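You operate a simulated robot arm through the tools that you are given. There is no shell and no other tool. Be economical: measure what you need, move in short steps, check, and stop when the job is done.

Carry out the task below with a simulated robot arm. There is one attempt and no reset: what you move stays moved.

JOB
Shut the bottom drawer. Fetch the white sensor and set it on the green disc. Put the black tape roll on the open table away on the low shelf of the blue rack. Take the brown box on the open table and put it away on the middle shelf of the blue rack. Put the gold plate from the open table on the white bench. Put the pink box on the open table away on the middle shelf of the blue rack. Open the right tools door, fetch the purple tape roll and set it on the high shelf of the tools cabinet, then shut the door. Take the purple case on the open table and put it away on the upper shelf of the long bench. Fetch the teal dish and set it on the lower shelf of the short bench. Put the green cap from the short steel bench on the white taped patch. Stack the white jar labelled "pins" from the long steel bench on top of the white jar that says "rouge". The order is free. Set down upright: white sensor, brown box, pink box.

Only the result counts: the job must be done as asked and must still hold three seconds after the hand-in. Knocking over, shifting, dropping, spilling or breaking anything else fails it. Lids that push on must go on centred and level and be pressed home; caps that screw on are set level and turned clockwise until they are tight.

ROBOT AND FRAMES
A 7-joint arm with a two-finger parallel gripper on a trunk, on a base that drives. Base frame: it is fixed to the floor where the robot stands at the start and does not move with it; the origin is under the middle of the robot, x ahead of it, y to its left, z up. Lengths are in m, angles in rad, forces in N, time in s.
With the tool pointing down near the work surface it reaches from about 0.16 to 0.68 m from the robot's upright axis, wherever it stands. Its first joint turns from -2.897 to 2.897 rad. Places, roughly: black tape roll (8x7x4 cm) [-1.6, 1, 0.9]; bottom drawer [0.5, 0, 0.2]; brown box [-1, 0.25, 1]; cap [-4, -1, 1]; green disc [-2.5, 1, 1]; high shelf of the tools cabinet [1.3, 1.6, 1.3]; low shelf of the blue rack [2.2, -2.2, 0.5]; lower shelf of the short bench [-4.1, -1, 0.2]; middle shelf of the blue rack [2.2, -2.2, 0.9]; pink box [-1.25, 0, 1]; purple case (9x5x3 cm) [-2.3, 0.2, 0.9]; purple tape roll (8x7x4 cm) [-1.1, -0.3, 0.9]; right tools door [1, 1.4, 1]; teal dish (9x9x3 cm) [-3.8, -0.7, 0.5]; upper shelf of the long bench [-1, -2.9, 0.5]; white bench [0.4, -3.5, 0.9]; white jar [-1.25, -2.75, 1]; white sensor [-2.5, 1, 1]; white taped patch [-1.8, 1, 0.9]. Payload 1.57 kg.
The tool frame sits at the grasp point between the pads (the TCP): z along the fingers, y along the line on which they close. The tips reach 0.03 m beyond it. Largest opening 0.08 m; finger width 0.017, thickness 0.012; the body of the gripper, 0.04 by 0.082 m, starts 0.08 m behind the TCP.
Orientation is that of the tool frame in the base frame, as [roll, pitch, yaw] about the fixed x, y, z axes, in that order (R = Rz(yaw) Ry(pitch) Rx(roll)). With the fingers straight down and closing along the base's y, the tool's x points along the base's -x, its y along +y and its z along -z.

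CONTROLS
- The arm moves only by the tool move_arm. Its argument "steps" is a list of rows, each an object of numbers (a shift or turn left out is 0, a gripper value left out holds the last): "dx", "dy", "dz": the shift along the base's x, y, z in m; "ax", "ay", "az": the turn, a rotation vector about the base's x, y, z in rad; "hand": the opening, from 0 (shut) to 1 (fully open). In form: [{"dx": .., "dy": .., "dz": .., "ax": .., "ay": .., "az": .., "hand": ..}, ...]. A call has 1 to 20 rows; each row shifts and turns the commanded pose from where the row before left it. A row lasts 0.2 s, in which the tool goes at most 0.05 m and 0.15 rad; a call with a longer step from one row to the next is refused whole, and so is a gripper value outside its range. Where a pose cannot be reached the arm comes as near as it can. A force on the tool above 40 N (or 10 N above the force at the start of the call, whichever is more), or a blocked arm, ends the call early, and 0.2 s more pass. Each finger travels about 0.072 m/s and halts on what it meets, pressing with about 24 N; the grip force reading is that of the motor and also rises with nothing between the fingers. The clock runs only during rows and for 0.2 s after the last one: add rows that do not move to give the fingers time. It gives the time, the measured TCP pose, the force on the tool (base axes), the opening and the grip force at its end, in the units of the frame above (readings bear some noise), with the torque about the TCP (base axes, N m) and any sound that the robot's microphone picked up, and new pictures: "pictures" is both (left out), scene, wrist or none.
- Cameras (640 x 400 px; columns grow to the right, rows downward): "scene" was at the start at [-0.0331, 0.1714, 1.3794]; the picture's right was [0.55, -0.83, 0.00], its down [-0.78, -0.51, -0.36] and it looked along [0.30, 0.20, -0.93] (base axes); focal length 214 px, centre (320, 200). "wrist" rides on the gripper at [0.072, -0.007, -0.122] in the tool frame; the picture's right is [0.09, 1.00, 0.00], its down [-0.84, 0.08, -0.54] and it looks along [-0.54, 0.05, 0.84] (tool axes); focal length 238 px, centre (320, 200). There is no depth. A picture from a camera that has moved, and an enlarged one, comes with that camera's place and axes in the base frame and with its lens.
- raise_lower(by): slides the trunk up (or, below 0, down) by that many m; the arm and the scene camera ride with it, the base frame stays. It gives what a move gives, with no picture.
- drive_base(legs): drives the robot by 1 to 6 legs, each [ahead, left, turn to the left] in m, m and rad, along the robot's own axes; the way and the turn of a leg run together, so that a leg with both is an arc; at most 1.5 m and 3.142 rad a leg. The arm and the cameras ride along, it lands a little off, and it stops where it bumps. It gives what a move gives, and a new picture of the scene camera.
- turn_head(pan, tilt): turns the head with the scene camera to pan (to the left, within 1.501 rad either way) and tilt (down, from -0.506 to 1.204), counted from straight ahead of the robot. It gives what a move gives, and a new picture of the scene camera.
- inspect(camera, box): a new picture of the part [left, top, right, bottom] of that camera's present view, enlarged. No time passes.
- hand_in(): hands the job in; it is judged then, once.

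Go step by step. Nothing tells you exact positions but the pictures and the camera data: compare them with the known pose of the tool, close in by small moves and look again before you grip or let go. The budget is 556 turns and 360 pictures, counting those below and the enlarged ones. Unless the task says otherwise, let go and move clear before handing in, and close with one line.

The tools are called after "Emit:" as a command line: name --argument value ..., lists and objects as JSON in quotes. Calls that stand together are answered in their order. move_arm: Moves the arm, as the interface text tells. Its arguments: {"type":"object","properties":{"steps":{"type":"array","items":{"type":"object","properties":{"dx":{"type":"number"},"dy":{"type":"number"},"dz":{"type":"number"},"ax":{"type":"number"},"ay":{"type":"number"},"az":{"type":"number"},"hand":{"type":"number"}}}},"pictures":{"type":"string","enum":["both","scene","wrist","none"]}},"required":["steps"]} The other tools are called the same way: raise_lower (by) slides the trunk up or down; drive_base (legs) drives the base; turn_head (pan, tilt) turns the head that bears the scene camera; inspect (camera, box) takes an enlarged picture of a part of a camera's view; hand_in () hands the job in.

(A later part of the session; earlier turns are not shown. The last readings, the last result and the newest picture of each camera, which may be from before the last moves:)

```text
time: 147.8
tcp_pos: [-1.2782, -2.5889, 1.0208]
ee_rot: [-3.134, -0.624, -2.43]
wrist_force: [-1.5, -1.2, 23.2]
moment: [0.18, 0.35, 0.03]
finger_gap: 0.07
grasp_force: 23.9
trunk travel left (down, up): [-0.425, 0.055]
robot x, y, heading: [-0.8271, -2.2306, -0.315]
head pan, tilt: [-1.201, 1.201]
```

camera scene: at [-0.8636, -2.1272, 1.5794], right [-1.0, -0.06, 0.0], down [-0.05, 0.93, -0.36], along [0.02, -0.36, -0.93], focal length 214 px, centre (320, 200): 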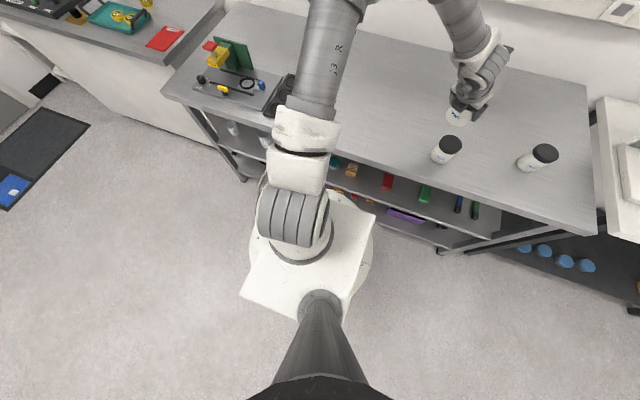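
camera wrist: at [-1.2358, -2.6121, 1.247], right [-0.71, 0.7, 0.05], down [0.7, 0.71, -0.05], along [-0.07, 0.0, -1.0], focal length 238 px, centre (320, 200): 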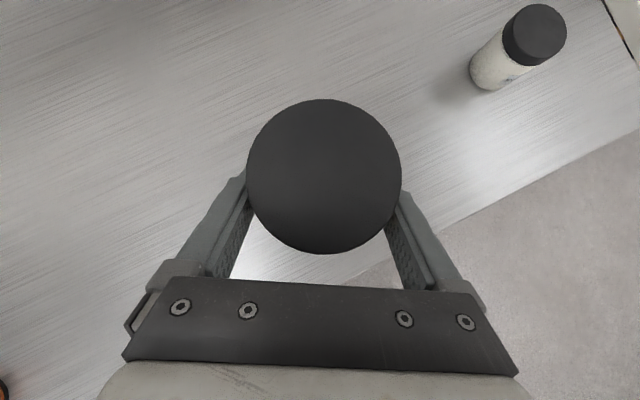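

Contact made. I relieve slightly, open, and back out along the fingers.

Emit:
move_arm --steps '[{"dz": 0.0015}, {"hand": 1}, {"hand": 1}, {"dx": 0.009, "dy": 0.008, "dz": 0.016}, {"dx": 0.018, "dy": 0.015, "dz": 0.032}, {"dx": 0.02, "dy": 0.017, "dz": 0.036}, {"dx": 0.02, "dy": 0.017, "dz": 0.036}, {"dx": 0.02, "dy": 0.017, "dz": 0.036}]' --pictures "wrist"

Emit:
inspect --camera "scene" --box '[416, 105, 496, 185]'

```text
time: 149.6
tcp_pos: [-1.1909, -2.5139, 1.1764]
ee_rot: [-3.133, -0.62, -2.429]
wrist_force: [0.5, 0.5, 0.8]
moment: [0.03, -0.03, 0.02]
finger_gap: 0.0801
grasp_force: 0.0
trunk travel left (down, up): [-0.425, 0.055]
robot x, y, heading: [-0.8338, -2.2318, -0.313]
head pan, tilt: [-1.201, 1.201]
camera wrist: at [-1.1777, -2.5098, 1.317], right [-0.71, 0.7, 0.05], down [0.7, 0.71, -0.05], along [-0.07, 0.0, -1.0], focal length 238 px, centre (320, 200)
```

wrist: 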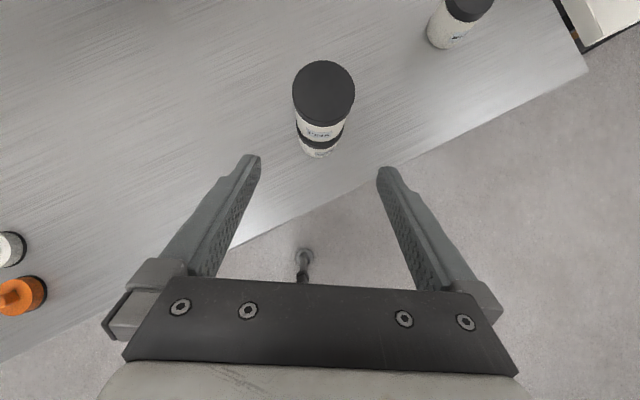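

```text
5.00 times, centred on (456, 145) of scene
camera zoom: at [-0.863, -2.1269, 1.5793], right [-1.0, -0.06, 0.0], down [-0.05, 0.93, -0.36], along [0.02, -0.36, -0.93], focal length 1072 px, centre (-360, 475)
```

zoom: 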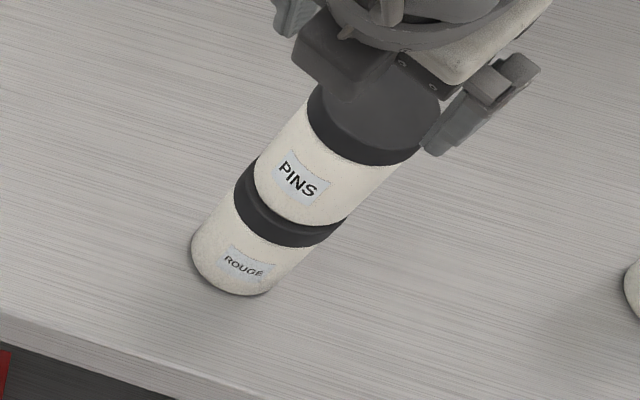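

Stack is good. Next the short bench area at the far end; I drive back along the aisle and look.

Emit:
drive_base --legs '[[-0.3, 0.4, 0], [-1.4, 0, 0], [0, 0, -1.57]]'

Emit:
turn_head --pan -1.4 --tilt 0.4

```text
time: 167.2
tcp_pos: [-2.6101, -0.9504, 1.1763]
ee_rot: [-3.134, -0.62, 2.275]
wrist_force: [-0.3, -0.1, -1.0]
moment: [-0.01, -0.02, -0.02]
finger_gap: 0.08
grasp_force: 0.0
trunk travel left (down, up): [-0.425, 0.055]
robot x, y, heading: [-2.3309, -1.3092, -1.894]
head pan, tilt: [-1.201, 1.201]
camera scene: at [-2.2265, -1.2819, 1.5794], right [-0.05, 1.0, 0.0], down [0.93, 0.04, -0.36], along [-0.36, -0.02, -0.93], focal length 214 px, centre (320, 200)
```

scene: 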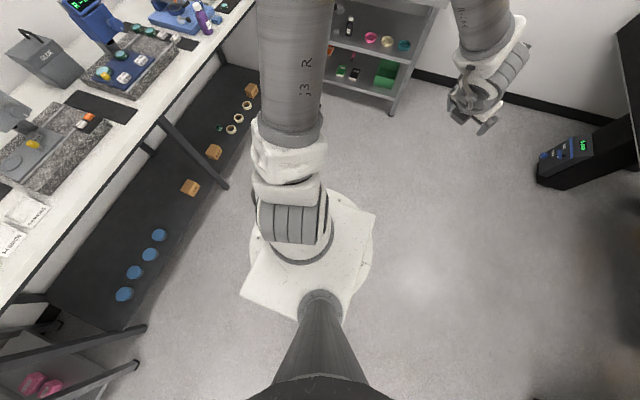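

```text
time: 168.3
tcp_pos: [-2.6103, -0.9505, 1.1755]
ee_rot: [-3.134, -0.621, 2.274]
wrist_force: [-0.2, -0.7, 0.3]
moment: [0.02, -0.01, -0.01]
finger_gap: 0.0799
grasp_force: 0.0
trunk travel left (down, up): [-0.425, 0.055]
robot x, y, heading: [-2.3288, -1.3112, -1.903]
head pan, tilt: [-1.4, 0.4]
camera scene: at [-2.2622, -1.2652, 1.6421], right [0.15, 0.99, 0.0], down [0.39, -0.06, -0.92], along [-0.91, 0.14, -0.39], focal length 214 px, centre (320, 200)
```

scene: 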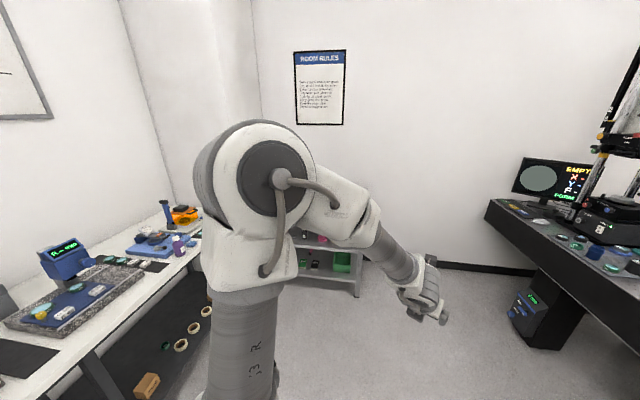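

Emit:
drive_base --legs '[[-0.3, -0.5, 0]]'

Emit:
turn_head --pan -1.1 --tilt 0.6

```text
time: 172.6
tcp_pos: [-2.9948, -0.5093, 1.1761]
ee_rot: [-3.132, -0.618, 2.279]
wrist_force: [-0.5, -0.2, 0.1]
moment: [0.01, 0.0, 0.01]
finger_gap: 0.0799
grasp_force: 0.1
trunk travel left (down, up): [-0.425, 0.055]
robot x, y, heading: [-2.713, -0.8706, -1.89]
head pan, tilt: [-1.4, 0.4]
camera scene: at [-2.6456, -0.8224, 1.6422], right [0.15, 0.99, 0.0], down [0.38, -0.06, -0.92], along [-0.91, 0.14, -0.39], focal length 214 px, centre (320, 200)
```

scene: 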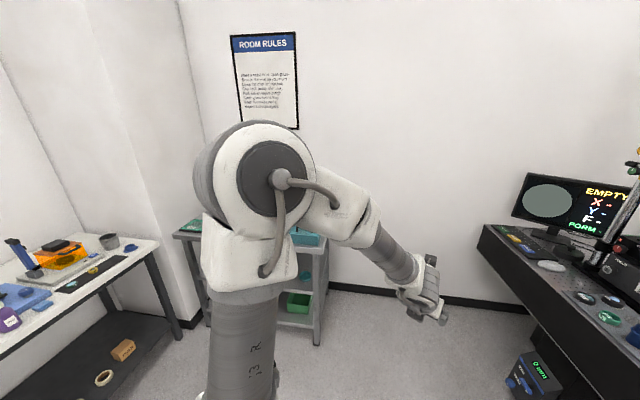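

```text
time: 173.4
tcp_pos: [-2.9961, -0.5095, 1.1756]
ee_rot: [-3.134, -0.62, 2.28]
wrist_force: [0.4, -0.9, 0.4]
moment: [-0.01, -0.02, 0.01]
finger_gap: 0.0802
grasp_force: 0.0
trunk travel left (down, up): [-0.425, 0.055]
robot x, y, heading: [-2.7127, -0.8705, -1.889]
head pan, tilt: [-1.1, 0.6]
camera scene: at [-2.6413, -0.8495, 1.624], right [-0.15, 0.99, 0.0], down [0.56, 0.08, -0.83], along [-0.82, -0.12, -0.56], focal length 214 px, centre (320, 200)
```

scene: 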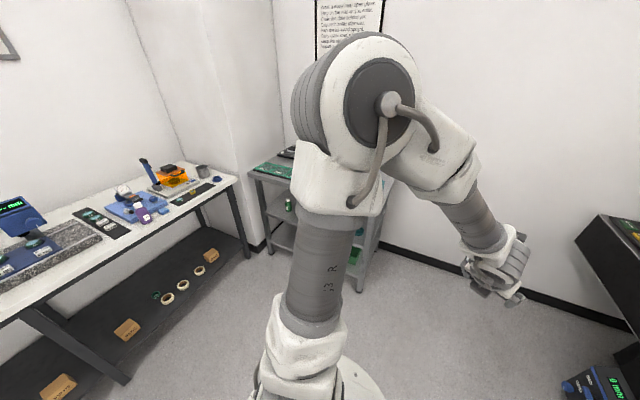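

Emit:
move_arm --steps '[{"dx": 0.033, "dy": 0.033, "az": -0.12}, {"dx": 0.033, "dy": 0.033, "az": -0.12}, {"dx": 0.033, "dy": 0.03, "az": -0.12}, {"dx": 0.033, "dy": 0.02, "az": -0.12}, {"dx": 0.04, "dy": 0.01, "az": -0.12}, {"dx": 0.04, "dy": 0.01, "az": -0.12}]' --pictures "scene"

```text
time: 174.8
tcp_pos: [-2.7822, -0.3728, 1.1765]
ee_rot: [-3.134, -0.621, 1.558]
wrist_force: [0.0, -0.1, -0.1]
moment: [0.01, 0.01, 0.05]
finger_gap: 0.08
grasp_force: 0.1
trunk travel left (down, up): [-0.425, 0.055]
robot x, y, heading: [-2.7097, -0.866, -1.891]
head pan, tilt: [-1.1, 0.6]
camera scene: at [-2.6412, -0.8494, 1.624], right [-0.15, 0.99, 0.0], down [0.56, 0.09, -0.83], along [-0.82, -0.12, -0.56], focal length 214 px, centre (320, 200)
```

scene: 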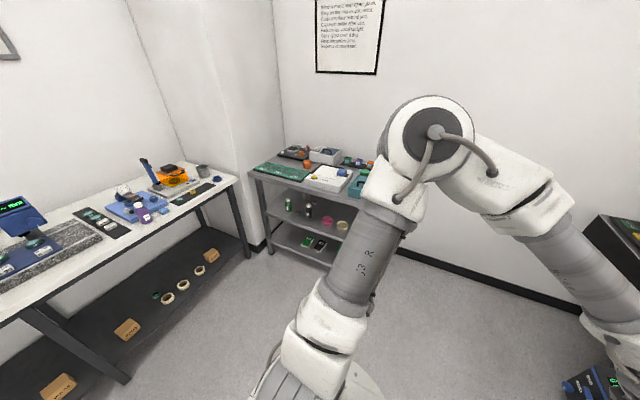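

Emit:
inspect --camera "scene" --box '[240, 130, 400, 270]'

```text
2.86 times, centred on (320, 200) of scene
camera zoom: at [-2.6412, -0.8494, 1.624], right [-0.15, 0.99, 0.0], down [0.56, 0.09, -0.83], along [-0.82, -0.12, -0.56], focal length 613 px, centre (320, 200)
```

zoom: 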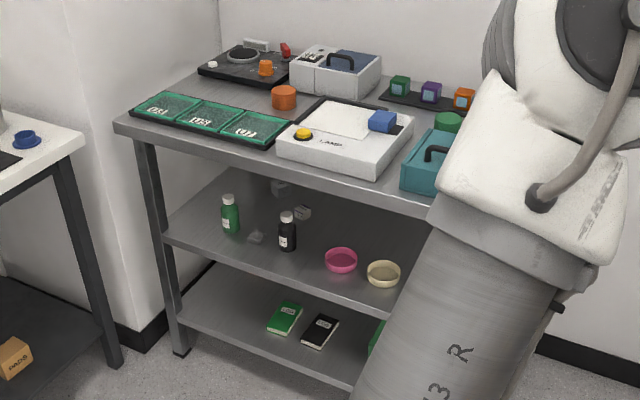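

Emit:
drive_base --legs '[[0.25, -0.3, 0]]'

Emit:
turn_head --pan -1.3 --tilt 0.8

```text
time: 177.6
tcp_pos: [-3.1472, -0.5165, 1.1769]
ee_rot: [-3.133, -0.621, 1.56]
wrist_force: [0.6, -0.5, -0.1]
moment: [0.01, 0.01, 0.0]
finger_gap: 0.08
grasp_force: 0.1
trunk travel left (down, up): [-0.425, 0.055]
robot x, y, heading: [-3.0762, -1.0112, -1.891]
head pan, tilt: [-1.1, 0.6]
camera scene: at [-3.0048, -0.9912, 1.624], right [-0.15, 0.99, 0.0], down [0.56, 0.09, -0.82], along [-0.82, -0.13, -0.57], focal length 214 px, centre (320, 200)
```

scene: 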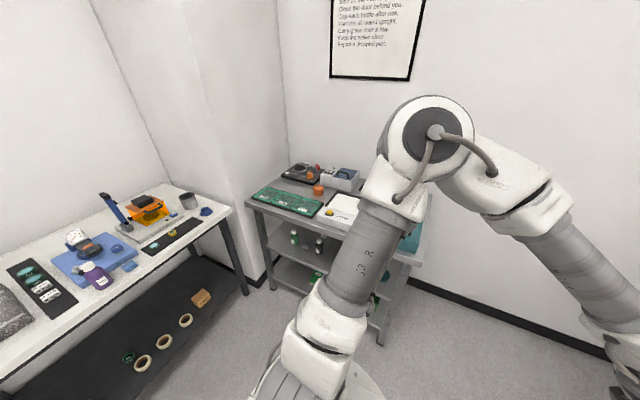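

```text
time: 178.3
tcp_pos: [-3.1474, -0.5143, 1.1765]
ee_rot: [-3.135, -0.621, 1.561]
wrist_force: [0.5, 0.3, 0.5]
moment: [0.0, -0.04, -0.01]
finger_gap: 0.0797
grasp_force: 0.1
trunk travel left (down, up): [-0.425, 0.055]
robot x, y, heading: [-3.0774, -1.0086, -1.883]
head pan, tilt: [-1.3, 0.799]
camera scene: at [-2.9979, -0.9739, 1.6072], right [0.05, 1.0, 0.0], down [0.72, -0.03, -0.7], along [-0.7, 0.03, -0.72], focal length 214 px, centre (320, 200)
```

scene: 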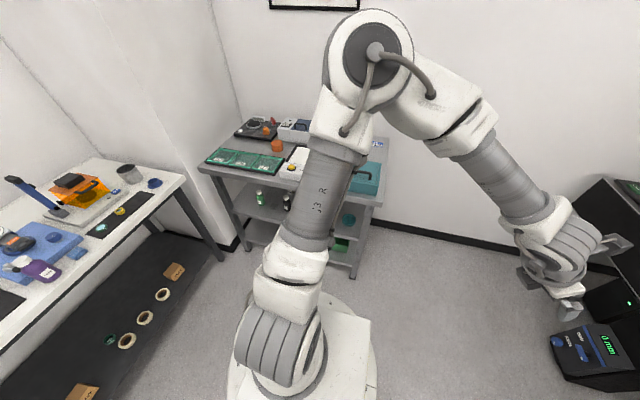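

The green cap is near (-4.0, -0.74), close to the bench's open end. I approach that end, right side towards it.

Emit:
drive_base --legs '[[0, 0, 1.556], [0, 0.55, 0], [-0.5, 0, 0]]'

Emit:
turn_head --pan -1.5 --tilt 0.6

```text
time: 191.4
tcp_pos: [-3.8609, -0.3978, 1.1763]
ee_rot: [-3.135, -0.618, 3.121]
wrist_force: [0.1, 0.0, -0.1]
moment: [-0.03, -0.02, -0.01]
finger_gap: 0.0799
grasp_force: 0.1
trunk travel left (down, up): [-0.425, 0.055]
robot x, y, heading: [-3.363, -0.3316, -0.329]
head pan, tilt: [-1.3, 0.799]
camera scene: at [-3.4004, -0.2516, 1.6071], right [-1.0, 0.06, 0.0], down [0.04, 0.72, -0.7], along [-0.04, -0.7, -0.72], focal length 214 px, centre (320, 200)
```

scene: 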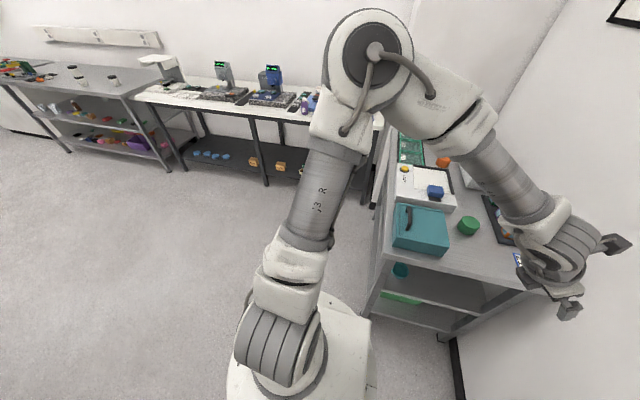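

```text
time: 192.2
tcp_pos: [-3.8614, -0.3986, 1.1781]
ee_rot: [-3.134, -0.619, 3.122]
wrist_force: [0.0, -0.2, 0.1]
moment: [-0.02, 0.02, 0.04]
finger_gap: 0.0799
grasp_force: 0.1
trunk travel left (down, up): [-0.425, 0.055]
robot x, y, heading: [-3.3649, -0.3287, -0.327]
head pan, tilt: [-1.499, 0.6]
camera scene: at [-3.418, -0.2566, 1.6239], right [-0.97, 0.25, 0.0], down [0.14, 0.55, -0.82], along [-0.21, -0.8, -0.57], focal length 214 px, centre (320, 200)
```

scene: 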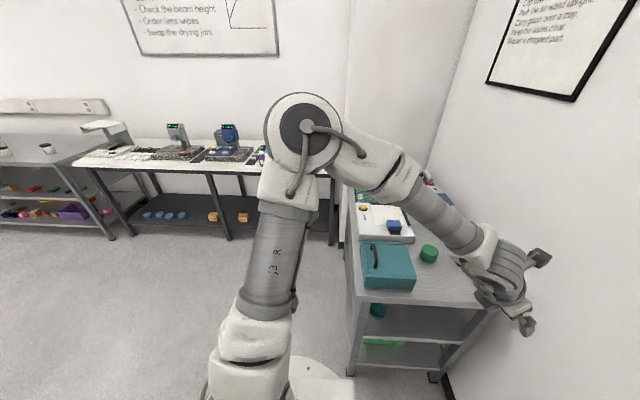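

Emit:
inspect --camera "scene" --box '[340, 230, 500, 390]'

```text
2.50 times, centred on (420, 310) of scene
camera zoom: at [-3.418, -0.2566, 1.6239], right [-0.97, 0.25, 0.0], down [0.14, 0.55, -0.82], along [-0.21, -0.8, -0.57], focal length 536 px, centre (70, -75)
```

zoom: 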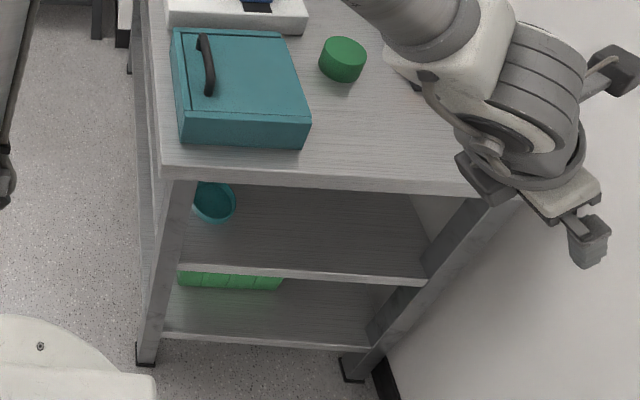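

The teal dish sits on the middle shelf near the open end. Before reaching in I test in free space how low the arm can work.

Emit:
drive_base --legs '[[0.5, 0, 0]]'

Emit:
raise_lower --by -0.42

Emit:
move_arm --steps '[{"dx": 0.03, "dy": -0.03, "az": 0.13}, {"dx": 0.03, "dy": -0.03, "az": 0.13}, {"dx": 0.035, "dy": -0.03, "az": 0.13}, {"dx": 0.035, "dy": -0.03, "az": 0.13}, {"dx": 0.035, "dy": -0.03, "az": 0.13}, {"dx": 0.035, "dy": -0.03, "az": 0.13}, {"dx": 0.035, "dy": -0.03, "az": 0.13}, {"dx": 0.03, "dy": -0.03, "az": 0.13}, {"dx": 0.03, "dy": -0.03, "az": 0.13}, {"dx": 0.0, "dy": -0.03, "az": 0.08}]' --pictures "scene"

```text
time: 195.9
tcp_pos: [-3.3871, -0.559, 1.1767]
ee_rot: [-3.136, -0.62, 3.126]
wrist_force: [-0.7, 0.1, -1.1]
moment: [-0.02, -0.01, -0.02]
finger_gap: 0.0799
grasp_force: 0.0
trunk travel left (down, up): [-0.425, 0.055]
robot x, y, heading: [-2.8896, -0.489, -0.323]
head pan, tilt: [-1.499, 0.6]
camera scene: at [-2.9447, -0.4161, 1.624], right [-0.97, 0.25, 0.0], down [0.14, 0.55, -0.83], along [-0.21, -0.8, -0.56], focal length 214 px, centre (320, 200)
```

scene: 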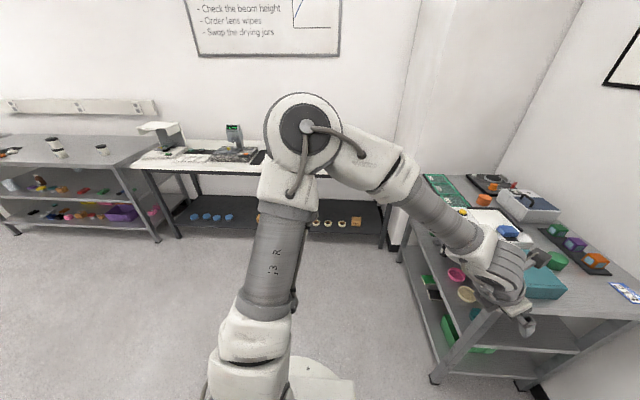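

```text
refused: -0.42 is not a number from -0.4 to 0.4
```

```text
time: 198.1
tcp_pos: [-3.092, -0.8589, 1.1771]
ee_rot: [-3.136, -0.62, -1.904]
wrist_force: [0.7, -0.2, -0.6]
moment: [0.0, -0.01, 0.02]
finger_gap: 0.08
grasp_force: 0.1
trunk travel left (down, up): [-0.425, 0.055]
robot x, y, heading: [-2.895, -0.4898, -0.32]
head pan, tilt: [-1.499, 0.6]
camera scene: at [-2.9448, -0.4163, 1.624], right [-0.97, 0.25, 0.0], down [0.14, 0.55, -0.82], along [-0.21, -0.8, -0.57], focal length 214 px, centre (320, 200)
```

scene: 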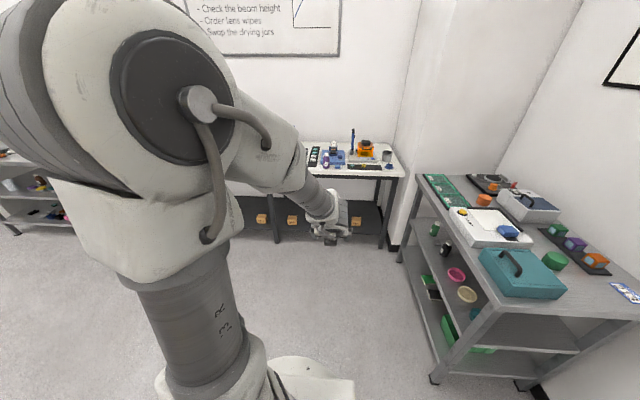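

Emit:
raise_lower --by -0.4

Emit:
move_arm --steps '[{"dx": -0.01, "dy": -0.03, "ax": -0.119, "ay": 0.039}, {"dx": -0.01, "dy": -0.03, "ax": -0.119, "ay": 0.039}, {"dx": -0.01, "dy": -0.03, "ax": -0.119, "ay": 0.039}, {"dx": -0.01, "dy": -0.03, "ax": -0.119, "ay": 0.039}, {"dz": -0.05}, {"dz": -0.05}, {"dz": -0.05}, {"dz": -0.05}, {"dz": -0.05}, {"dz": -0.05}, {"dz": -0.05}, {"dz": -0.05}, {"dz": -0.05}, {"dz": -0.05}]' --pictures "none"

```text
time: 202.0
tcp_pos: [-3.0918, -0.8583, 0.7765]
ee_rot: [-3.136, -0.62, -1.907]
wrist_force: [-0.8, -0.5, -0.2]
moment: [0.03, 0.0, -0.02]
finger_gap: 0.08
grasp_force: 0.0
trunk travel left (down, up): [-0.025, 0.455]
robot x, y, heading: [-2.8916, -0.4874, -0.325]
head pan, tilt: [-1.499, 0.6]
```

```text
time: 205.0
tcp_pos: [-3.2259, -0.9556, 0.4713]
ee_rot: [-3.109, -1.117, -1.923]
wrist_force: [-0.3, -1.1, 1.0]
moment: [-0.04, -0.03, 0.0]
finger_gap: 0.0798
grasp_force: 0.0
out of reach, approached as far as the arm can: row 8, 9, 10, 11, 12, 13, 14
trunk travel left (down, up): [-0.025, 0.455]
robot x, y, heading: [-2.8967, -0.4913, -0.323]
head pan, tilt: [-1.499, 0.6]
```

Emit:
move_arm --steps '[{"dx": 0.02, "dy": -0.045}, {"dx": 0.02, "dy": -0.045}, {"dx": 0.0, "dy": -0.045}, {"dx": 0, "dy": -0.045}, {"dz": -0.05}, {"dz": -0.05}, {"dz": -0.05}, {"dz": -0.05}]' --pictures "scene"

```text
time: 206.8
tcp_pos: [-3.2321, -1.1239, 0.4977]
ee_rot: [-3.113, -1.118, -1.922]
wrist_force: [0.1, 0.0, -0.5]
moment: [0.0, -0.02, 0.0]
finger_gap: 0.08
grasp_force: 0.1
out of reach, approached as far as the arm can: row 1, 2, 3, 4, 5, 6, 7, 8
trunk travel left (down, up): [-0.025, 0.455]
robot x, y, heading: [-2.8916, -0.486, -0.322]
head pan, tilt: [-1.499, 0.6]
camera scene: at [-2.9448, -0.416, 1.224], right [-0.97, 0.25, 0.0], down [0.14, 0.55, -0.83], along [-0.21, -0.8, -0.56], focal length 214 px, centre (320, 200)
```

scene: 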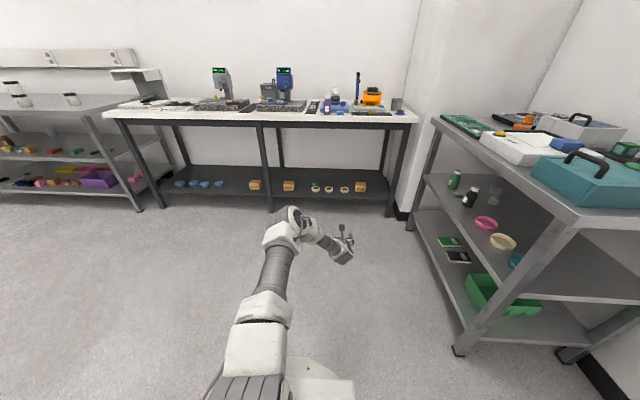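

Emit:
move_arm --steps '[{"dx": 0.04, "dy": 0.0, "dz": 0.02}, {"dx": 0.04, "dy": 0.0, "dz": 0.02}, {"dx": 0.04, "dy": 0.0}, {"dx": 0.04, "dy": 0.0}, {"dx": 0.03, "dy": -0.03}, {"dx": 0.03, "dy": -0.03}, {"dz": -0.05}, {"dz": -0.05}, {"dz": -0.05}, {"dz": -0.05}, {"dz": -0.05}]' --pictures "scene"

```text
time: 209.2
tcp_pos: [-3.2323, -1.1005, 0.4886]
ee_rot: [-3.107, -1.115, -1.923]
wrist_force: [-1.3, 0.6, -0.5]
moment: [0.03, 0.01, -0.01]
finger_gap: 0.08
grasp_force: 0.0
out of reach, approached as far as the arm can: row 1, 2, 3, 4, 5, 6, 7, 8, 9, 10, 11
trunk travel left (down, up): [-0.025, 0.455]
robot x, y, heading: [-2.8922, -0.4904, -0.323]
head pan, tilt: [-1.499, 0.6]
camera scene: at [-2.9448, -0.416, 1.224], right [-0.97, 0.25, 0.0], down [0.14, 0.55, -0.83], along [-0.21, -0.8, -0.56], focal length 214 px, centre (320, 200)
```

scene: 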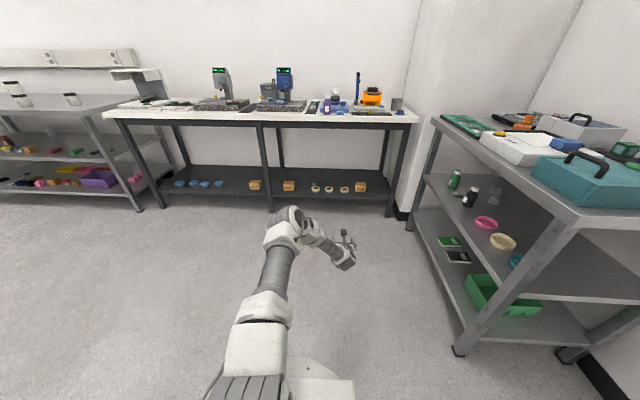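

Emit:
move_arm --steps '[{"dz": 0.04, "ax": 0.119, "ay": -0.039}, {"dz": 0.04, "ax": 0.119, "ay": -0.039}, {"dz": 0.04, "ax": 0.119, "ay": -0.039}, {"dz": 0.04, "ax": 0.119, "ay": -0.039}, {"dx": 0.04}, {"dx": 0.04}, {"dx": 0.04}, {"dx": 0.04}]' --pictures "scene"

```text
time: 211.0
tcp_pos: [-3.0733, -1.1003, 0.6507]
ee_rot: [-3.134, -0.62, -1.907]
wrist_force: [-0.4, -0.4, 0.1]
moment: [0.0, -0.01, 0.02]
finger_gap: 0.0801
grasp_force: 0.0
trunk travel left (down, up): [-0.025, 0.455]
robot x, y, heading: [-2.8915, -0.4883, -0.322]
head pan, tilt: [-1.499, 0.6]
camera scene: at [-2.945, -0.416, 1.224], right [-0.97, 0.25, 0.0], down [0.14, 0.55, -0.83], along [-0.21, -0.8, -0.56], focal length 214 px, centre (320, 200)
```

scene: 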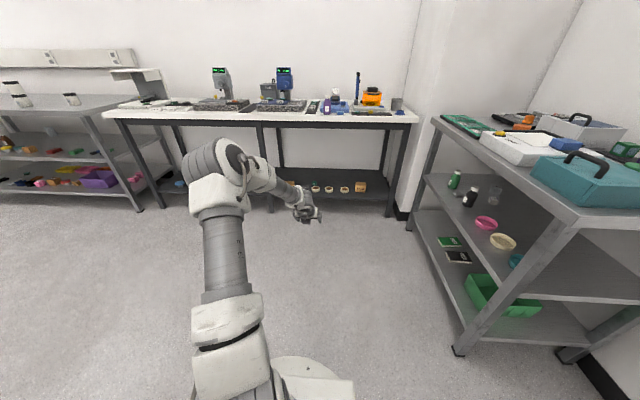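

Emit:
move_arm --steps '[{"dx": 0.04, "dy": -0.02}, {"dx": 0.03, "dy": -0.03}, {"dz": -0.05}, {"dz": -0.05}, {"dz": -0.05}, {"dz": -0.05}, {"dz": -0.05}, {"dz": -0.05}, {"dz": -0.05}]' --pictures "none"

```text
time: 213.0
tcp_pos: [-3.001, -1.1339, 0.4092]
ee_rot: [-3.135, -0.619, -1.906]
wrist_force: [0.2, 0.3, -0.1]
moment: [0.01, 0.0, 0.04]
finger_gap: 0.08
grasp_force: 0.0
out of reach, approached as far as the arm can: row 7, 8, 9
trunk travel left (down, up): [-0.025, 0.455]
robot x, y, heading: [-2.8915, -0.4908, -0.326]
head pan, tilt: [-1.499, 0.6]
```

Emit:
move_arm --steps '[{"dz": 0.05}, {"dx": -0.015, "dy": -0.045}, {"dx": -0.015, "dy": -0.045}, {"dx": -0.015, "dy": -0.045}, {"dz": -0.05}, {"dz": -0.05}, {"dz": -0.05}]' --pictures "scene"

```text
time: 214.6
tcp_pos: [-3.0202, -1.1768, 0.4331]
ee_rot: [-3.135, -0.619, -1.907]
wrist_force: [-0.5, -0.3, 0.0]
moment: [-0.01, 0.02, -0.01]
finger_gap: 0.0802
grasp_force: 0.1
out of reach, approached as far as the arm can: row 3, 4, 5, 6, 7
trunk travel left (down, up): [-0.025, 0.455]
robot x, y, heading: [-2.8929, -0.4863, -0.322]
head pan, tilt: [-1.499, 0.6]
camera scene: at [-2.9448, -0.416, 1.224], right [-0.97, 0.25, 0.0], down [0.14, 0.55, -0.83], along [-0.21, -0.8, -0.56], focal length 214 px, centre (320, 200)
```

scene: 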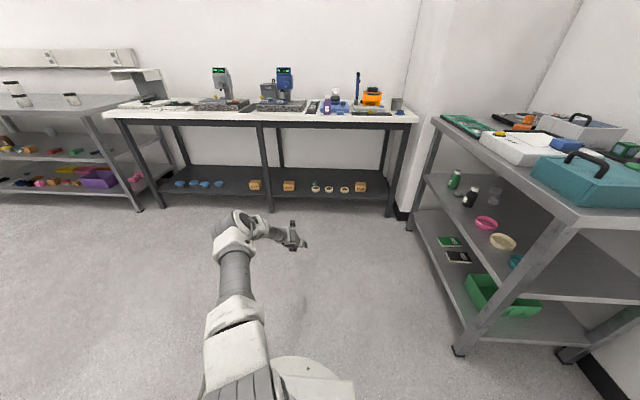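

The elbow is swivelled sideways, which limits how low I can go. I try to unwind it: stretch out horizontally, roll the tool, then come back.

Emit:
move_arm --steps '[{"dz": 0.045, "ax": -0.129, "ay": 0.043}, {"dz": 0.045, "ax": -0.129, "ay": 0.043}, {"dz": 0.045, "ax": -0.129, "ay": 0.043}, {"dz": 0.045, "ax": -0.129, "ay": 0.043}, {"dz": 0.045, "ax": -0.129, "ay": 0.043}, {"dz": 0.045, "ax": -0.129, "ay": 0.043}, {"dz": 0.045, "ax": -0.129, "ay": 0.043}, {"dz": 0.03}, {"dx": -0.013, "dy": -0.04}, {"dx": -0.013, "dy": -0.04}, {"dx": -0.013, "dy": -0.04}, {"dx": -0.013, "dy": -0.04}]' --pictures "scene"

```text
time: 217.2
tcp_pos: [-3.079, -1.366, 0.8668]
ee_rot: [-3.05, -1.445, -1.987]
wrist_force: [0.4, -0.8, -0.6]
moment: [0.04, 0.0, -0.07]
finger_gap: 0.0802
grasp_force: 0.1
out of reach, approached as far as the arm can: row 4, 5, 6, 7
trunk travel left (down, up): [-0.025, 0.455]
robot x, y, heading: [-2.8846, -0.4887, -0.323]
head pan, tilt: [-1.499, 0.6]
camera scene: at [-2.9446, -0.4159, 1.224], right [-0.97, 0.25, 0.0], down [0.14, 0.55, -0.83], along [-0.21, -0.8, -0.56], focal length 214 px, centre (320, 200)
```

scene: 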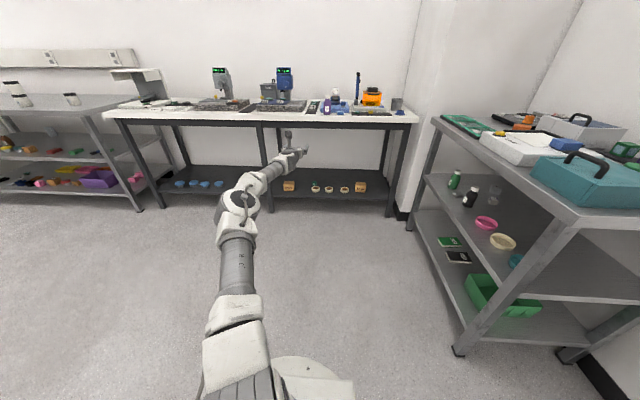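

Emit:
move_arm --steps '[{"ax": -0.044, "ay": -0.135}, {"ax": -0.044, "ay": -0.135}, {"ax": -0.044, "ay": -0.135}, {"ax": -0.044, "ay": -0.135}, {"ax": -0.044, "ay": -0.135}, {"ax": -0.044, "ay": -0.135}, {"ax": -0.044, "ay": -0.135}, {"ax": -0.044, "ay": -0.135}, {"ax": -0.044, "ay": -0.135}, {"ax": -0.044, "ay": -0.135}]' --pictures "scene"

```text
time: 219.4
tcp_pos: [-3.069, -1.3673, 0.8976]
ee_rot: [-1.595, -0.138, 2.95]
wrist_force: [0.2, 0.3, 0.0]
moment: [-0.06, -0.01, -0.03]
finger_gap: 0.0801
grasp_force: 0.1
out of reach, approached as far as the arm can: row 9, 10
trunk travel left (down, up): [-0.025, 0.455]
robot x, y, heading: [-2.8907, -0.4875, -0.322]
head pan, tilt: [-1.499, 0.6]
camera scene: at [-2.9449, -0.4161, 1.224], right [-0.97, 0.25, 0.0], down [0.14, 0.55, -0.83], along [-0.21, -0.8, -0.57], focal length 214 px, centre (320, 200)
```

scene: 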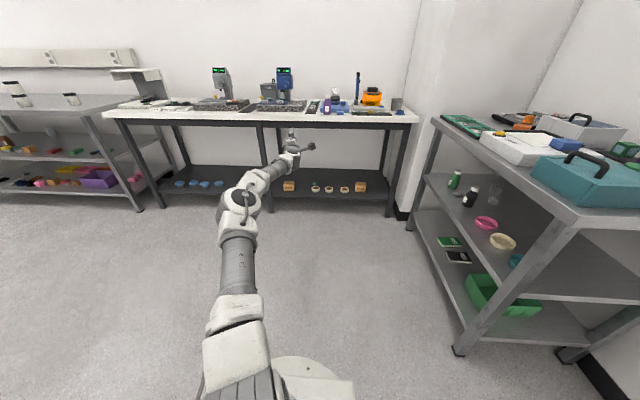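

Emit:
move_arm --steps '[{"ax": 0.044, "ay": 0.135}, {"ax": 0.044, "ay": 0.135}, {"ax": 0.044, "ay": 0.135}, {"ax": 0.044, "ay": 0.135}, {"ax": 0.044, "ay": 0.135}, {"ax": 0.044, "ay": 0.135}, {"ax": 0.044, "ay": 0.135}, {"ax": 0.044, "ay": 0.135}, {"ax": 0.044, "ay": 0.135}, {"ax": 0.044, "ay": 0.135}, {"ax": 0.044, "ay": 0.135}, {"ax": 0.044, "ay": 0.135}, {"ax": 0.044, "ay": 0.135}, {"ax": 0.044, "ay": 0.135}, {"ax": 0.044, "ay": 0.135}, {"ax": 0.044, "ay": 0.135}]' --pictures "none"

Emit:
move_arm --steps '[{"dz": -0.04, "dx": 0.015, "dy": 0.02, "ax": 0.129, "ay": -0.043}, {"dz": -0.04, "dx": 0.01, "dy": 0.02, "ax": 0.129, "ay": -0.043}, {"dz": -0.04, "dy": 0.02, "ax": 0.129, "ay": -0.043}, {"dz": -0.04, "dy": 0.02, "ax": 0.129, "ay": -0.043}, {"dz": -0.04, "dy": 0.02, "ax": 0.129, "ay": -0.043}, {"dz": -0.05}, {"dz": -0.05}, {"dz": -0.05}, {"dz": -0.05}, {"dz": -0.05}, {"dz": -0.05}, {"dz": -0.05}, {"dz": -0.05}]' --pictures "scene"

```text
time: 222.8
tcp_pos: [-3.0675, -1.3678, 0.8966]
ee_rot: [1.675, -0.723, -0.483]
wrist_force: [0.4, 0.3, 0.2]
moment: [0.0, 0.01, 0.03]
finger_gap: 0.08
grasp_force: 0.1
trunk travel left (down, up): [-0.025, 0.455]
robot x, y, heading: [-2.8889, -0.4897, -0.321]
head pan, tilt: [-1.499, 0.6]
```

```text
time: 225.6
tcp_pos: [-3.038, -1.2042, 0.4629]
ee_rot: [2.438, -0.455, -0.928]
wrist_force: [0.1, 0.2, 0.0]
moment: [-0.02, 0.0, 0.01]
finger_gap: 0.0799
grasp_force: 0.1
out of reach, approached as far as the arm can: row 9, 10, 11, 12, 13
trunk travel left (down, up): [-0.025, 0.455]
robot x, y, heading: [-2.8965, -0.4899, -0.323]
head pan, tilt: [-1.499, 0.6]
camera scene: at [-2.9448, -0.416, 1.224], right [-0.97, 0.25, 0.0], down [0.14, 0.55, -0.83], along [-0.21, -0.8, -0.56], focal length 214 px, centre (320, 200)
```

scene: 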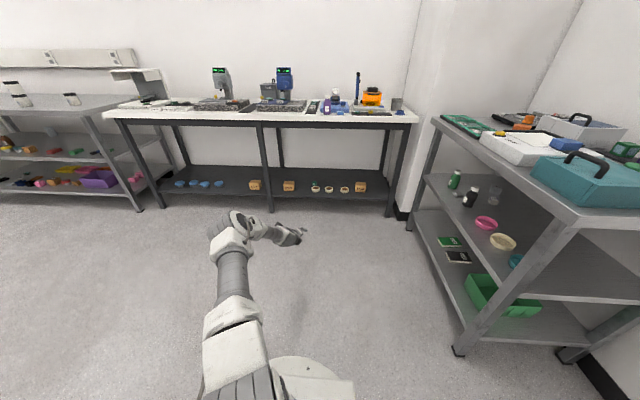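

Emit:
move_arm --steps '[{"dx": 0.03, "dy": 0.035}, {"dx": 0.03, "dy": 0.035}, {"dx": 0.03, "dy": 0.035}, {"dz": -0.05}, {"dz": -0.05}, {"dz": -0.05}, {"dz": -0.05}]' --pictures "scene"

```text
time: 227.2
tcp_pos: [-2.9743, -1.1354, 0.4584]
ee_rot: [2.466, -0.448, -0.937]
wrist_force: [1.0, 0.2, 0.0]
moment: [-0.03, -0.04, 0.04]
finger_gap: 0.08
grasp_force: 0.0
out of reach, approached as far as the arm can: row 2, 3, 4, 5, 6, 7
trunk travel left (down, up): [-0.025, 0.455]
robot x, y, heading: [-2.8926, -0.4885, -0.326]
head pan, tilt: [-1.499, 0.6]
camera scene: at [-2.9447, -0.416, 1.224], right [-0.97, 0.25, 0.0], down [0.14, 0.55, -0.83], along [-0.21, -0.8, -0.56], focal length 214 px, centre (320, 200)
```

scene: 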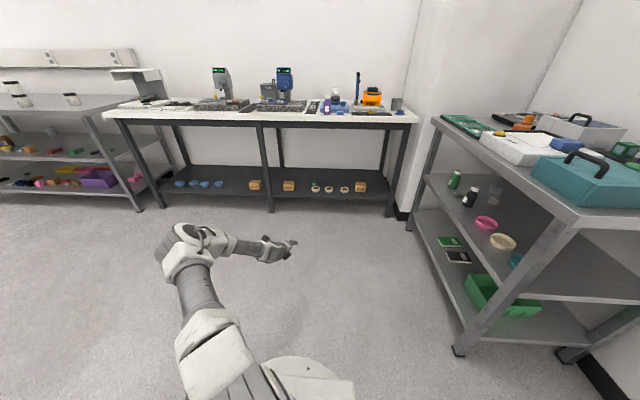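

Emit:
move_arm --steps '[{"dz": 0.04, "ax": 0.129, "ay": -0.043}, {"dz": 0.04, "ax": 0.129, "ay": -0.043}, {"dz": 0.04, "ax": 0.129, "ay": -0.043}, {"dz": 0.03, "ax": 0.129, "ay": -0.043, "dx": -0.02, "dy": -0.03}, {"ax": 0.129, "ay": -0.043, "dx": -0.02, "dy": -0.03}, {"dz": -0.05}, {"dz": -0.05}, {"dz": -0.05}, {"dz": -0.05}, {"dz": -0.05}, {"dz": -0.05}, {"dz": -0.05}, {"dz": -0.05}]' --pictures "scene"

```text
time: 230.0
tcp_pos: [-2.9992, -1.193, 0.5303]
ee_rot: [2.98, -0.022, -1.062]
wrist_force: [-0.5, 0.0, 0.5]
moment: [0.0, 0.0, 0.01]
finger_gap: 0.0796
grasp_force: 0.0
out of reach, approached as far as the arm can: row 7, 8, 9, 10, 11, 12, 13
trunk travel left (down, up): [-0.025, 0.455]
robot x, y, heading: [-2.8913, -0.4869, -0.327]
head pan, tilt: [-1.499, 0.6]
camera scene: at [-2.9448, -0.416, 1.224], right [-0.97, 0.25, 0.0], down [0.14, 0.55, -0.83], along [-0.21, -0.8, -0.56], focal length 214 px, centre (320, 200)
```

scene: 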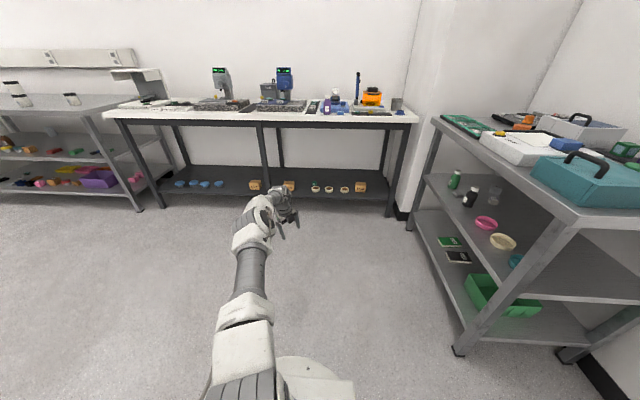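

Emit:
move_arm --steps '[{"dx": -0.0, "dy": 0.045}, {"dx": -0.0, "dy": 0.045}, {"dx": -0.0, "dy": 0.045}, {"dx": 0, "dy": 0.04}, {"dz": -0.05}, {"dz": -0.05}, {"dz": -0.05}, {"dz": -0.05}, {"dz": -0.05}, {"dz": -0.05}]' --pictures "scene"

```text
time: 232.2
tcp_pos: [-2.9997, -1.0164, 0.3685]
ee_rot: [2.981, -0.02, -1.062]
wrist_force: [0.1, 0.2, -0.2]
moment: [-0.04, -0.01, 0.01]
finger_gap: 0.0798
grasp_force: 0.0
out of reach, approached as far as the arm can: row 8, 9, 10
trunk travel left (down, up): [-0.025, 0.455]
robot x, y, heading: [-2.8931, -0.4895, -0.328]
head pan, tilt: [-1.499, 0.6]
camera scene: at [-2.9448, -0.416, 1.224], right [-0.97, 0.25, 0.0], down [0.14, 0.55, -0.83], along [-0.21, -0.8, -0.56], focal length 214 px, centre (320, 200)
```

scene: 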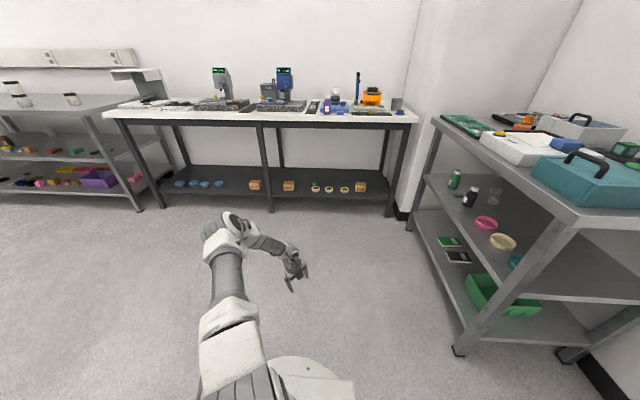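

The low limit seems to come from a 2π wind-up of the coaxial joints. I try to unwind: raise the arm to a straight-up "candle" pose (nothing is swept there), turn it once about the vertical, and come back down.

Emit:
move_arm --steps '[{"dz": 0.045, "ax": -0.123, "ay": 0.041}, {"dz": 0.045, "ax": -0.123, "ay": 0.041}, {"dz": 0.045, "ax": -0.123, "ay": 0.041}, {"dz": 0.045, "ax": -0.123, "ay": 0.041}, {"dz": 0.045, "ax": -0.123, "ay": 0.041}, {"dz": 0.045, "ax": -0.123, "ay": 0.041}, {"dz": 0.045, "ax": -0.123, "ay": 0.041}, {"dz": 0.045, "ax": -0.123, "ay": 0.041}, {"dz": 0.045, "ax": -0.123, "ay": 0.041}, {"dz": 0.045, "ax": -0.123, "ay": 0.041}, {"dz": 0.045, "ax": -0.123, "ay": 0.041}, {"dz": 0.045, "ax": -0.123, "ay": 0.041}]' --pictures "none"

Emit:
move_arm --steps '[{"dz": 0.045, "ax": -0.123, "ay": 0.041}, {"dz": 0.045, "ax": -0.123, "ay": 0.041}, {"dz": 0.045, "ax": -0.123, "ay": 0.041}, {"dz": 0.045, "ax": -0.123, "ay": 0.041}, {"dz": 0.035, "dx": 0.01, "dy": 0.03, "ax": -0.123, "ay": 0.041}, {"dz": 0.035, "dx": 0.01, "dy": 0.03, "ax": -0.123, "ay": 0.041}, {"dz": 0.035, "dx": 0.01, "dy": 0.03, "ax": -0.123, "ay": 0.041}, {"dz": 0.035, "dx": 0.01, "dy": 0.03, "ax": -0.123, "ay": 0.041}, {"dz": 0.035, "dx": 0.01, "dy": 0.03, "ax": -0.123, "ay": 0.041}, {"dz": 0.035, "dx": 0.01, "dy": 0.03, "ax": -0.123, "ay": 0.041}]' --pictures "scene"

```text
time: 234.8
tcp_pos: [-3.0135, -1.0163, 0.9807]
ee_rot: [1.428, -0.741, -0.319]
wrist_force: [0.1, 0.7, -0.2]
moment: [0.01, 0.0, -0.03]
finger_gap: 0.08
grasp_force: 0.0
out of reach, approached as far as the arm can: row 9, 10, 11, 12
trunk travel left (down, up): [-0.025, 0.455]
robot x, y, heading: [-2.8931, -0.4882, -0.321]
head pan, tilt: [-1.499, 0.6]
```

```text
time: 237.0
tcp_pos: [-2.8911, -0.7791, 1.5284]
ee_rot: [0.052, -0.17, 0.403]
wrist_force: [0.1, -0.3, 0.0]
moment: [-0.03, 0.0, 0.03]
finger_gap: 0.0801
grasp_force: 0.1
out of reach, approached as far as the arm can: row 1, 2, 3, 4, 5, 6, 7
trunk travel left (down, up): [-0.025, 0.455]
robot x, y, heading: [-2.8889, -0.4883, -0.324]
head pan, tilt: [-1.499, 0.6]
camera scene: at [-2.9448, -0.4162, 1.2239], right [-0.97, 0.25, 0.0], down [0.14, 0.55, -0.82], along [-0.21, -0.8, -0.57], focal length 214 px, centre (320, 200)
```

scene: 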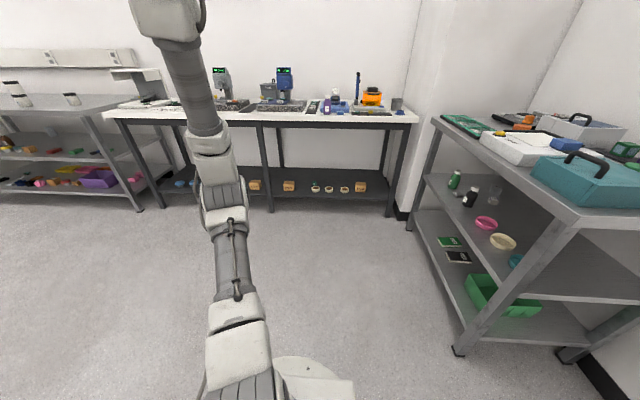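

Emit:
move_arm --steps '[{"dy": 0.02, "az": -0.14}, {"dy": 0.02, "az": -0.14}, {"dy": 0.02, "az": -0.14}, {"dy": 0.02, "az": -0.14}, {"dy": 0.02, "az": -0.14}, {"az": -0.14}, {"az": -0.14}, {"az": -0.14}, {"az": -0.14}, {"az": -0.14}, {"az": -0.14}, {"az": -0.14}, {"az": -0.14}, {"az": -0.14}, {"az": -0.14}, {"az": -0.14}, {"az": -0.14}, {"az": -0.14}]' --pictures "scene"

```text
time: 240.8
tcp_pos: [-2.8919, -0.6796, 1.5285]
ee_rot: [0.053, -0.17, -2.121]
wrist_force: [0.9, 0.5, -0.2]
moment: [0.0, 0.02, 0.0]
finger_gap: 0.0801
grasp_force: 0.1
trunk travel left (down, up): [-0.025, 0.455]
robot x, y, heading: [-2.8915, -0.4842, -0.324]
head pan, tilt: [-1.499, 0.6]
camera scene: at [-2.9447, -0.4161, 1.224], right [-0.97, 0.25, 0.0], down [0.14, 0.55, -0.83], along [-0.21, -0.8, -0.56], focal length 214 px, centre (320, 200)
```

scene: 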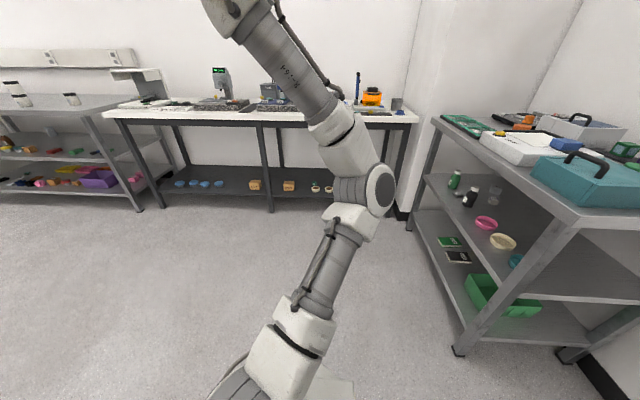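

The elbow is turning with it. Continue the turn until the elbow leans to the robot's left.

Emit:
move_arm --steps '[{"az": -0.14}, {"az": -0.14}, {"az": -0.14}, {"az": -0.14}, {"az": -0.14}, {"az": -0.14}, {"az": -0.14}, {"az": -0.14}, {"az": -0.14}, {"az": -0.14}]' --pictures "scene"

```text
time: 243.0
tcp_pos: [-2.8916, -0.6787, 1.5275]
ee_rot: [0.052, -0.17, 2.763]
wrist_force: [-0.4, -0.4, 0.0]
moment: [0.0, 0.01, 0.02]
finger_gap: 0.08
grasp_force: 0.1
trunk travel left (down, up): [-0.025, 0.455]
robot x, y, heading: [-2.8895, -0.4908, -0.321]
head pan, tilt: [-1.499, 0.6]
camera scene: at [-2.9448, -0.4161, 1.224], right [-0.97, 0.25, 0.0], down [0.14, 0.55, -0.83], along [-0.21, -0.8, -0.57], focal length 214 px, centre (320, 200)
```

scene: 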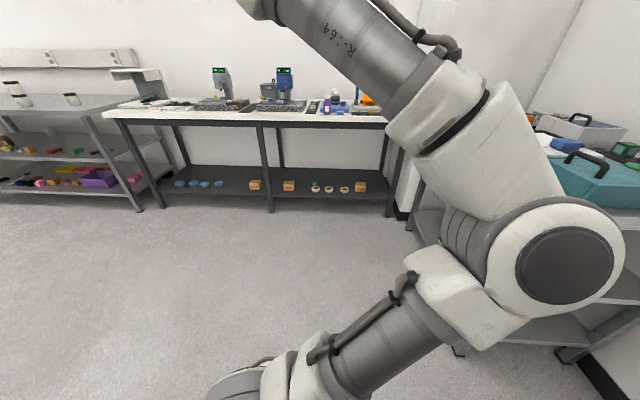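

Emit:
move_arm --steps '[{"dz": 0.025}, {"dz": 0.025}, {"dz": 0.025}, {"dz": 0.02}]' --pictures "scene"

```text
time: 244.0
tcp_pos: [-2.8919, -0.6807, 1.6222]
ee_rot: [0.053, -0.17, 2.764]
wrist_force: [-0.5, 0.3, 0.3]
moment: [-0.02, 0.02, 0.03]
finger_gap: 0.0801
grasp_force: 0.1
trunk travel left (down, up): [-0.025, 0.455]
robot x, y, heading: [-2.8894, -0.4889, -0.323]
head pan, tilt: [-1.499, 0.6]
camera scene: at [-2.9449, -0.416, 1.2239], right [-0.97, 0.25, 0.0], down [0.14, 0.55, -0.83], along [-0.21, -0.8, -0.56], focal length 214 px, centre (320, 200)
```

scene: 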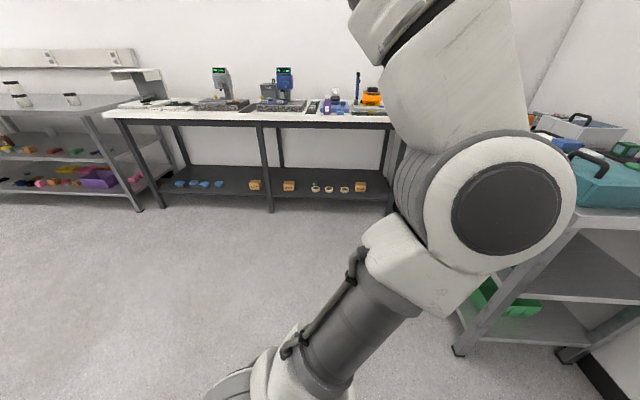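

Emit:
move_arm --steps '[{"dz": 0.02}, {"dz": 0.02}, {"dz": 0.02}, {"dz": 0.02}]' --pictures "scene"

```text
time: 245.0
tcp_pos: [-2.8917, -0.6789, 1.7024]
ee_rot: [0.054, -0.172, 2.764]
wrist_force: [-0.6, -0.5, 0.0]
moment: [0.01, 0.04, -0.03]
finger_gap: 0.0799
grasp_force: 0.0
trunk travel left (down, up): [-0.025, 0.455]
robot x, y, heading: [-2.8902, -0.4879, -0.321]
head pan, tilt: [-1.499, 0.6]
camera scene: at [-2.9449, -0.416, 1.2239], right [-0.97, 0.25, 0.0], down [0.14, 0.55, -0.83], along [-0.21, -0.8, -0.56], focal length 214 px, centre (320, 200)
```

scene: 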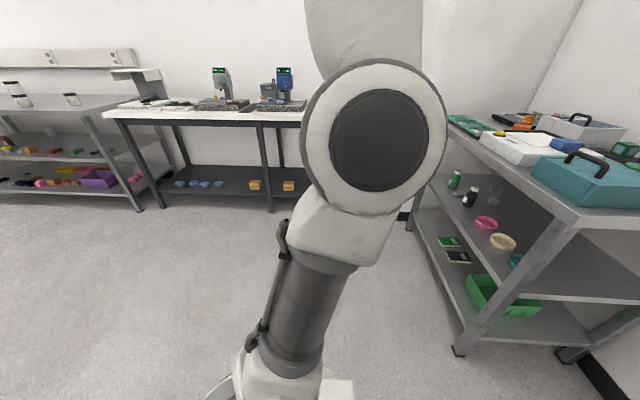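

Emit:
move_arm --steps '[{"dz": 0.02}, {"dz": 0.02}, {"dz": 0.02}, {"dz": 0.02}]' --pictures "scene"

```text
time: 246.0
tcp_pos: [-2.8908, -0.6869, 1.7378]
ee_rot: [0.053, -0.174, 2.766]
wrist_force: [-1.3, 0.4, 0.0]
moment: [0.01, -0.03, -0.02]
finger_gap: 0.0801
grasp_force: 0.0
out of reach, approached as far as the arm can: row 2, 3, 4
trunk travel left (down, up): [-0.025, 0.455]
robot x, y, heading: [-2.8888, -0.4906, -0.322]
head pan, tilt: [-1.499, 0.6]
camera scene: at [-2.9448, -0.416, 1.224], right [-0.97, 0.25, 0.0], down [0.14, 0.55, -0.83], along [-0.21, -0.8, -0.56], focal length 214 px, centre (320, 200)
```

scene: 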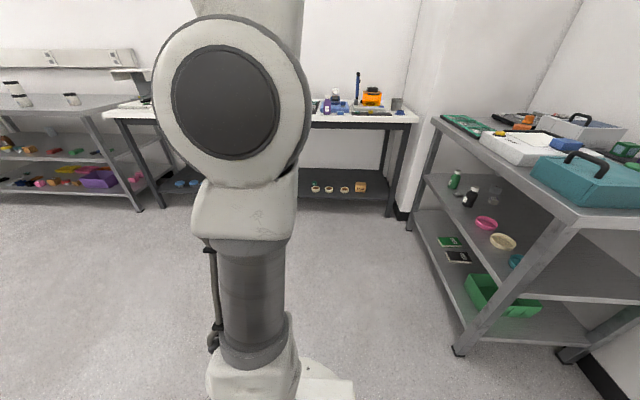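

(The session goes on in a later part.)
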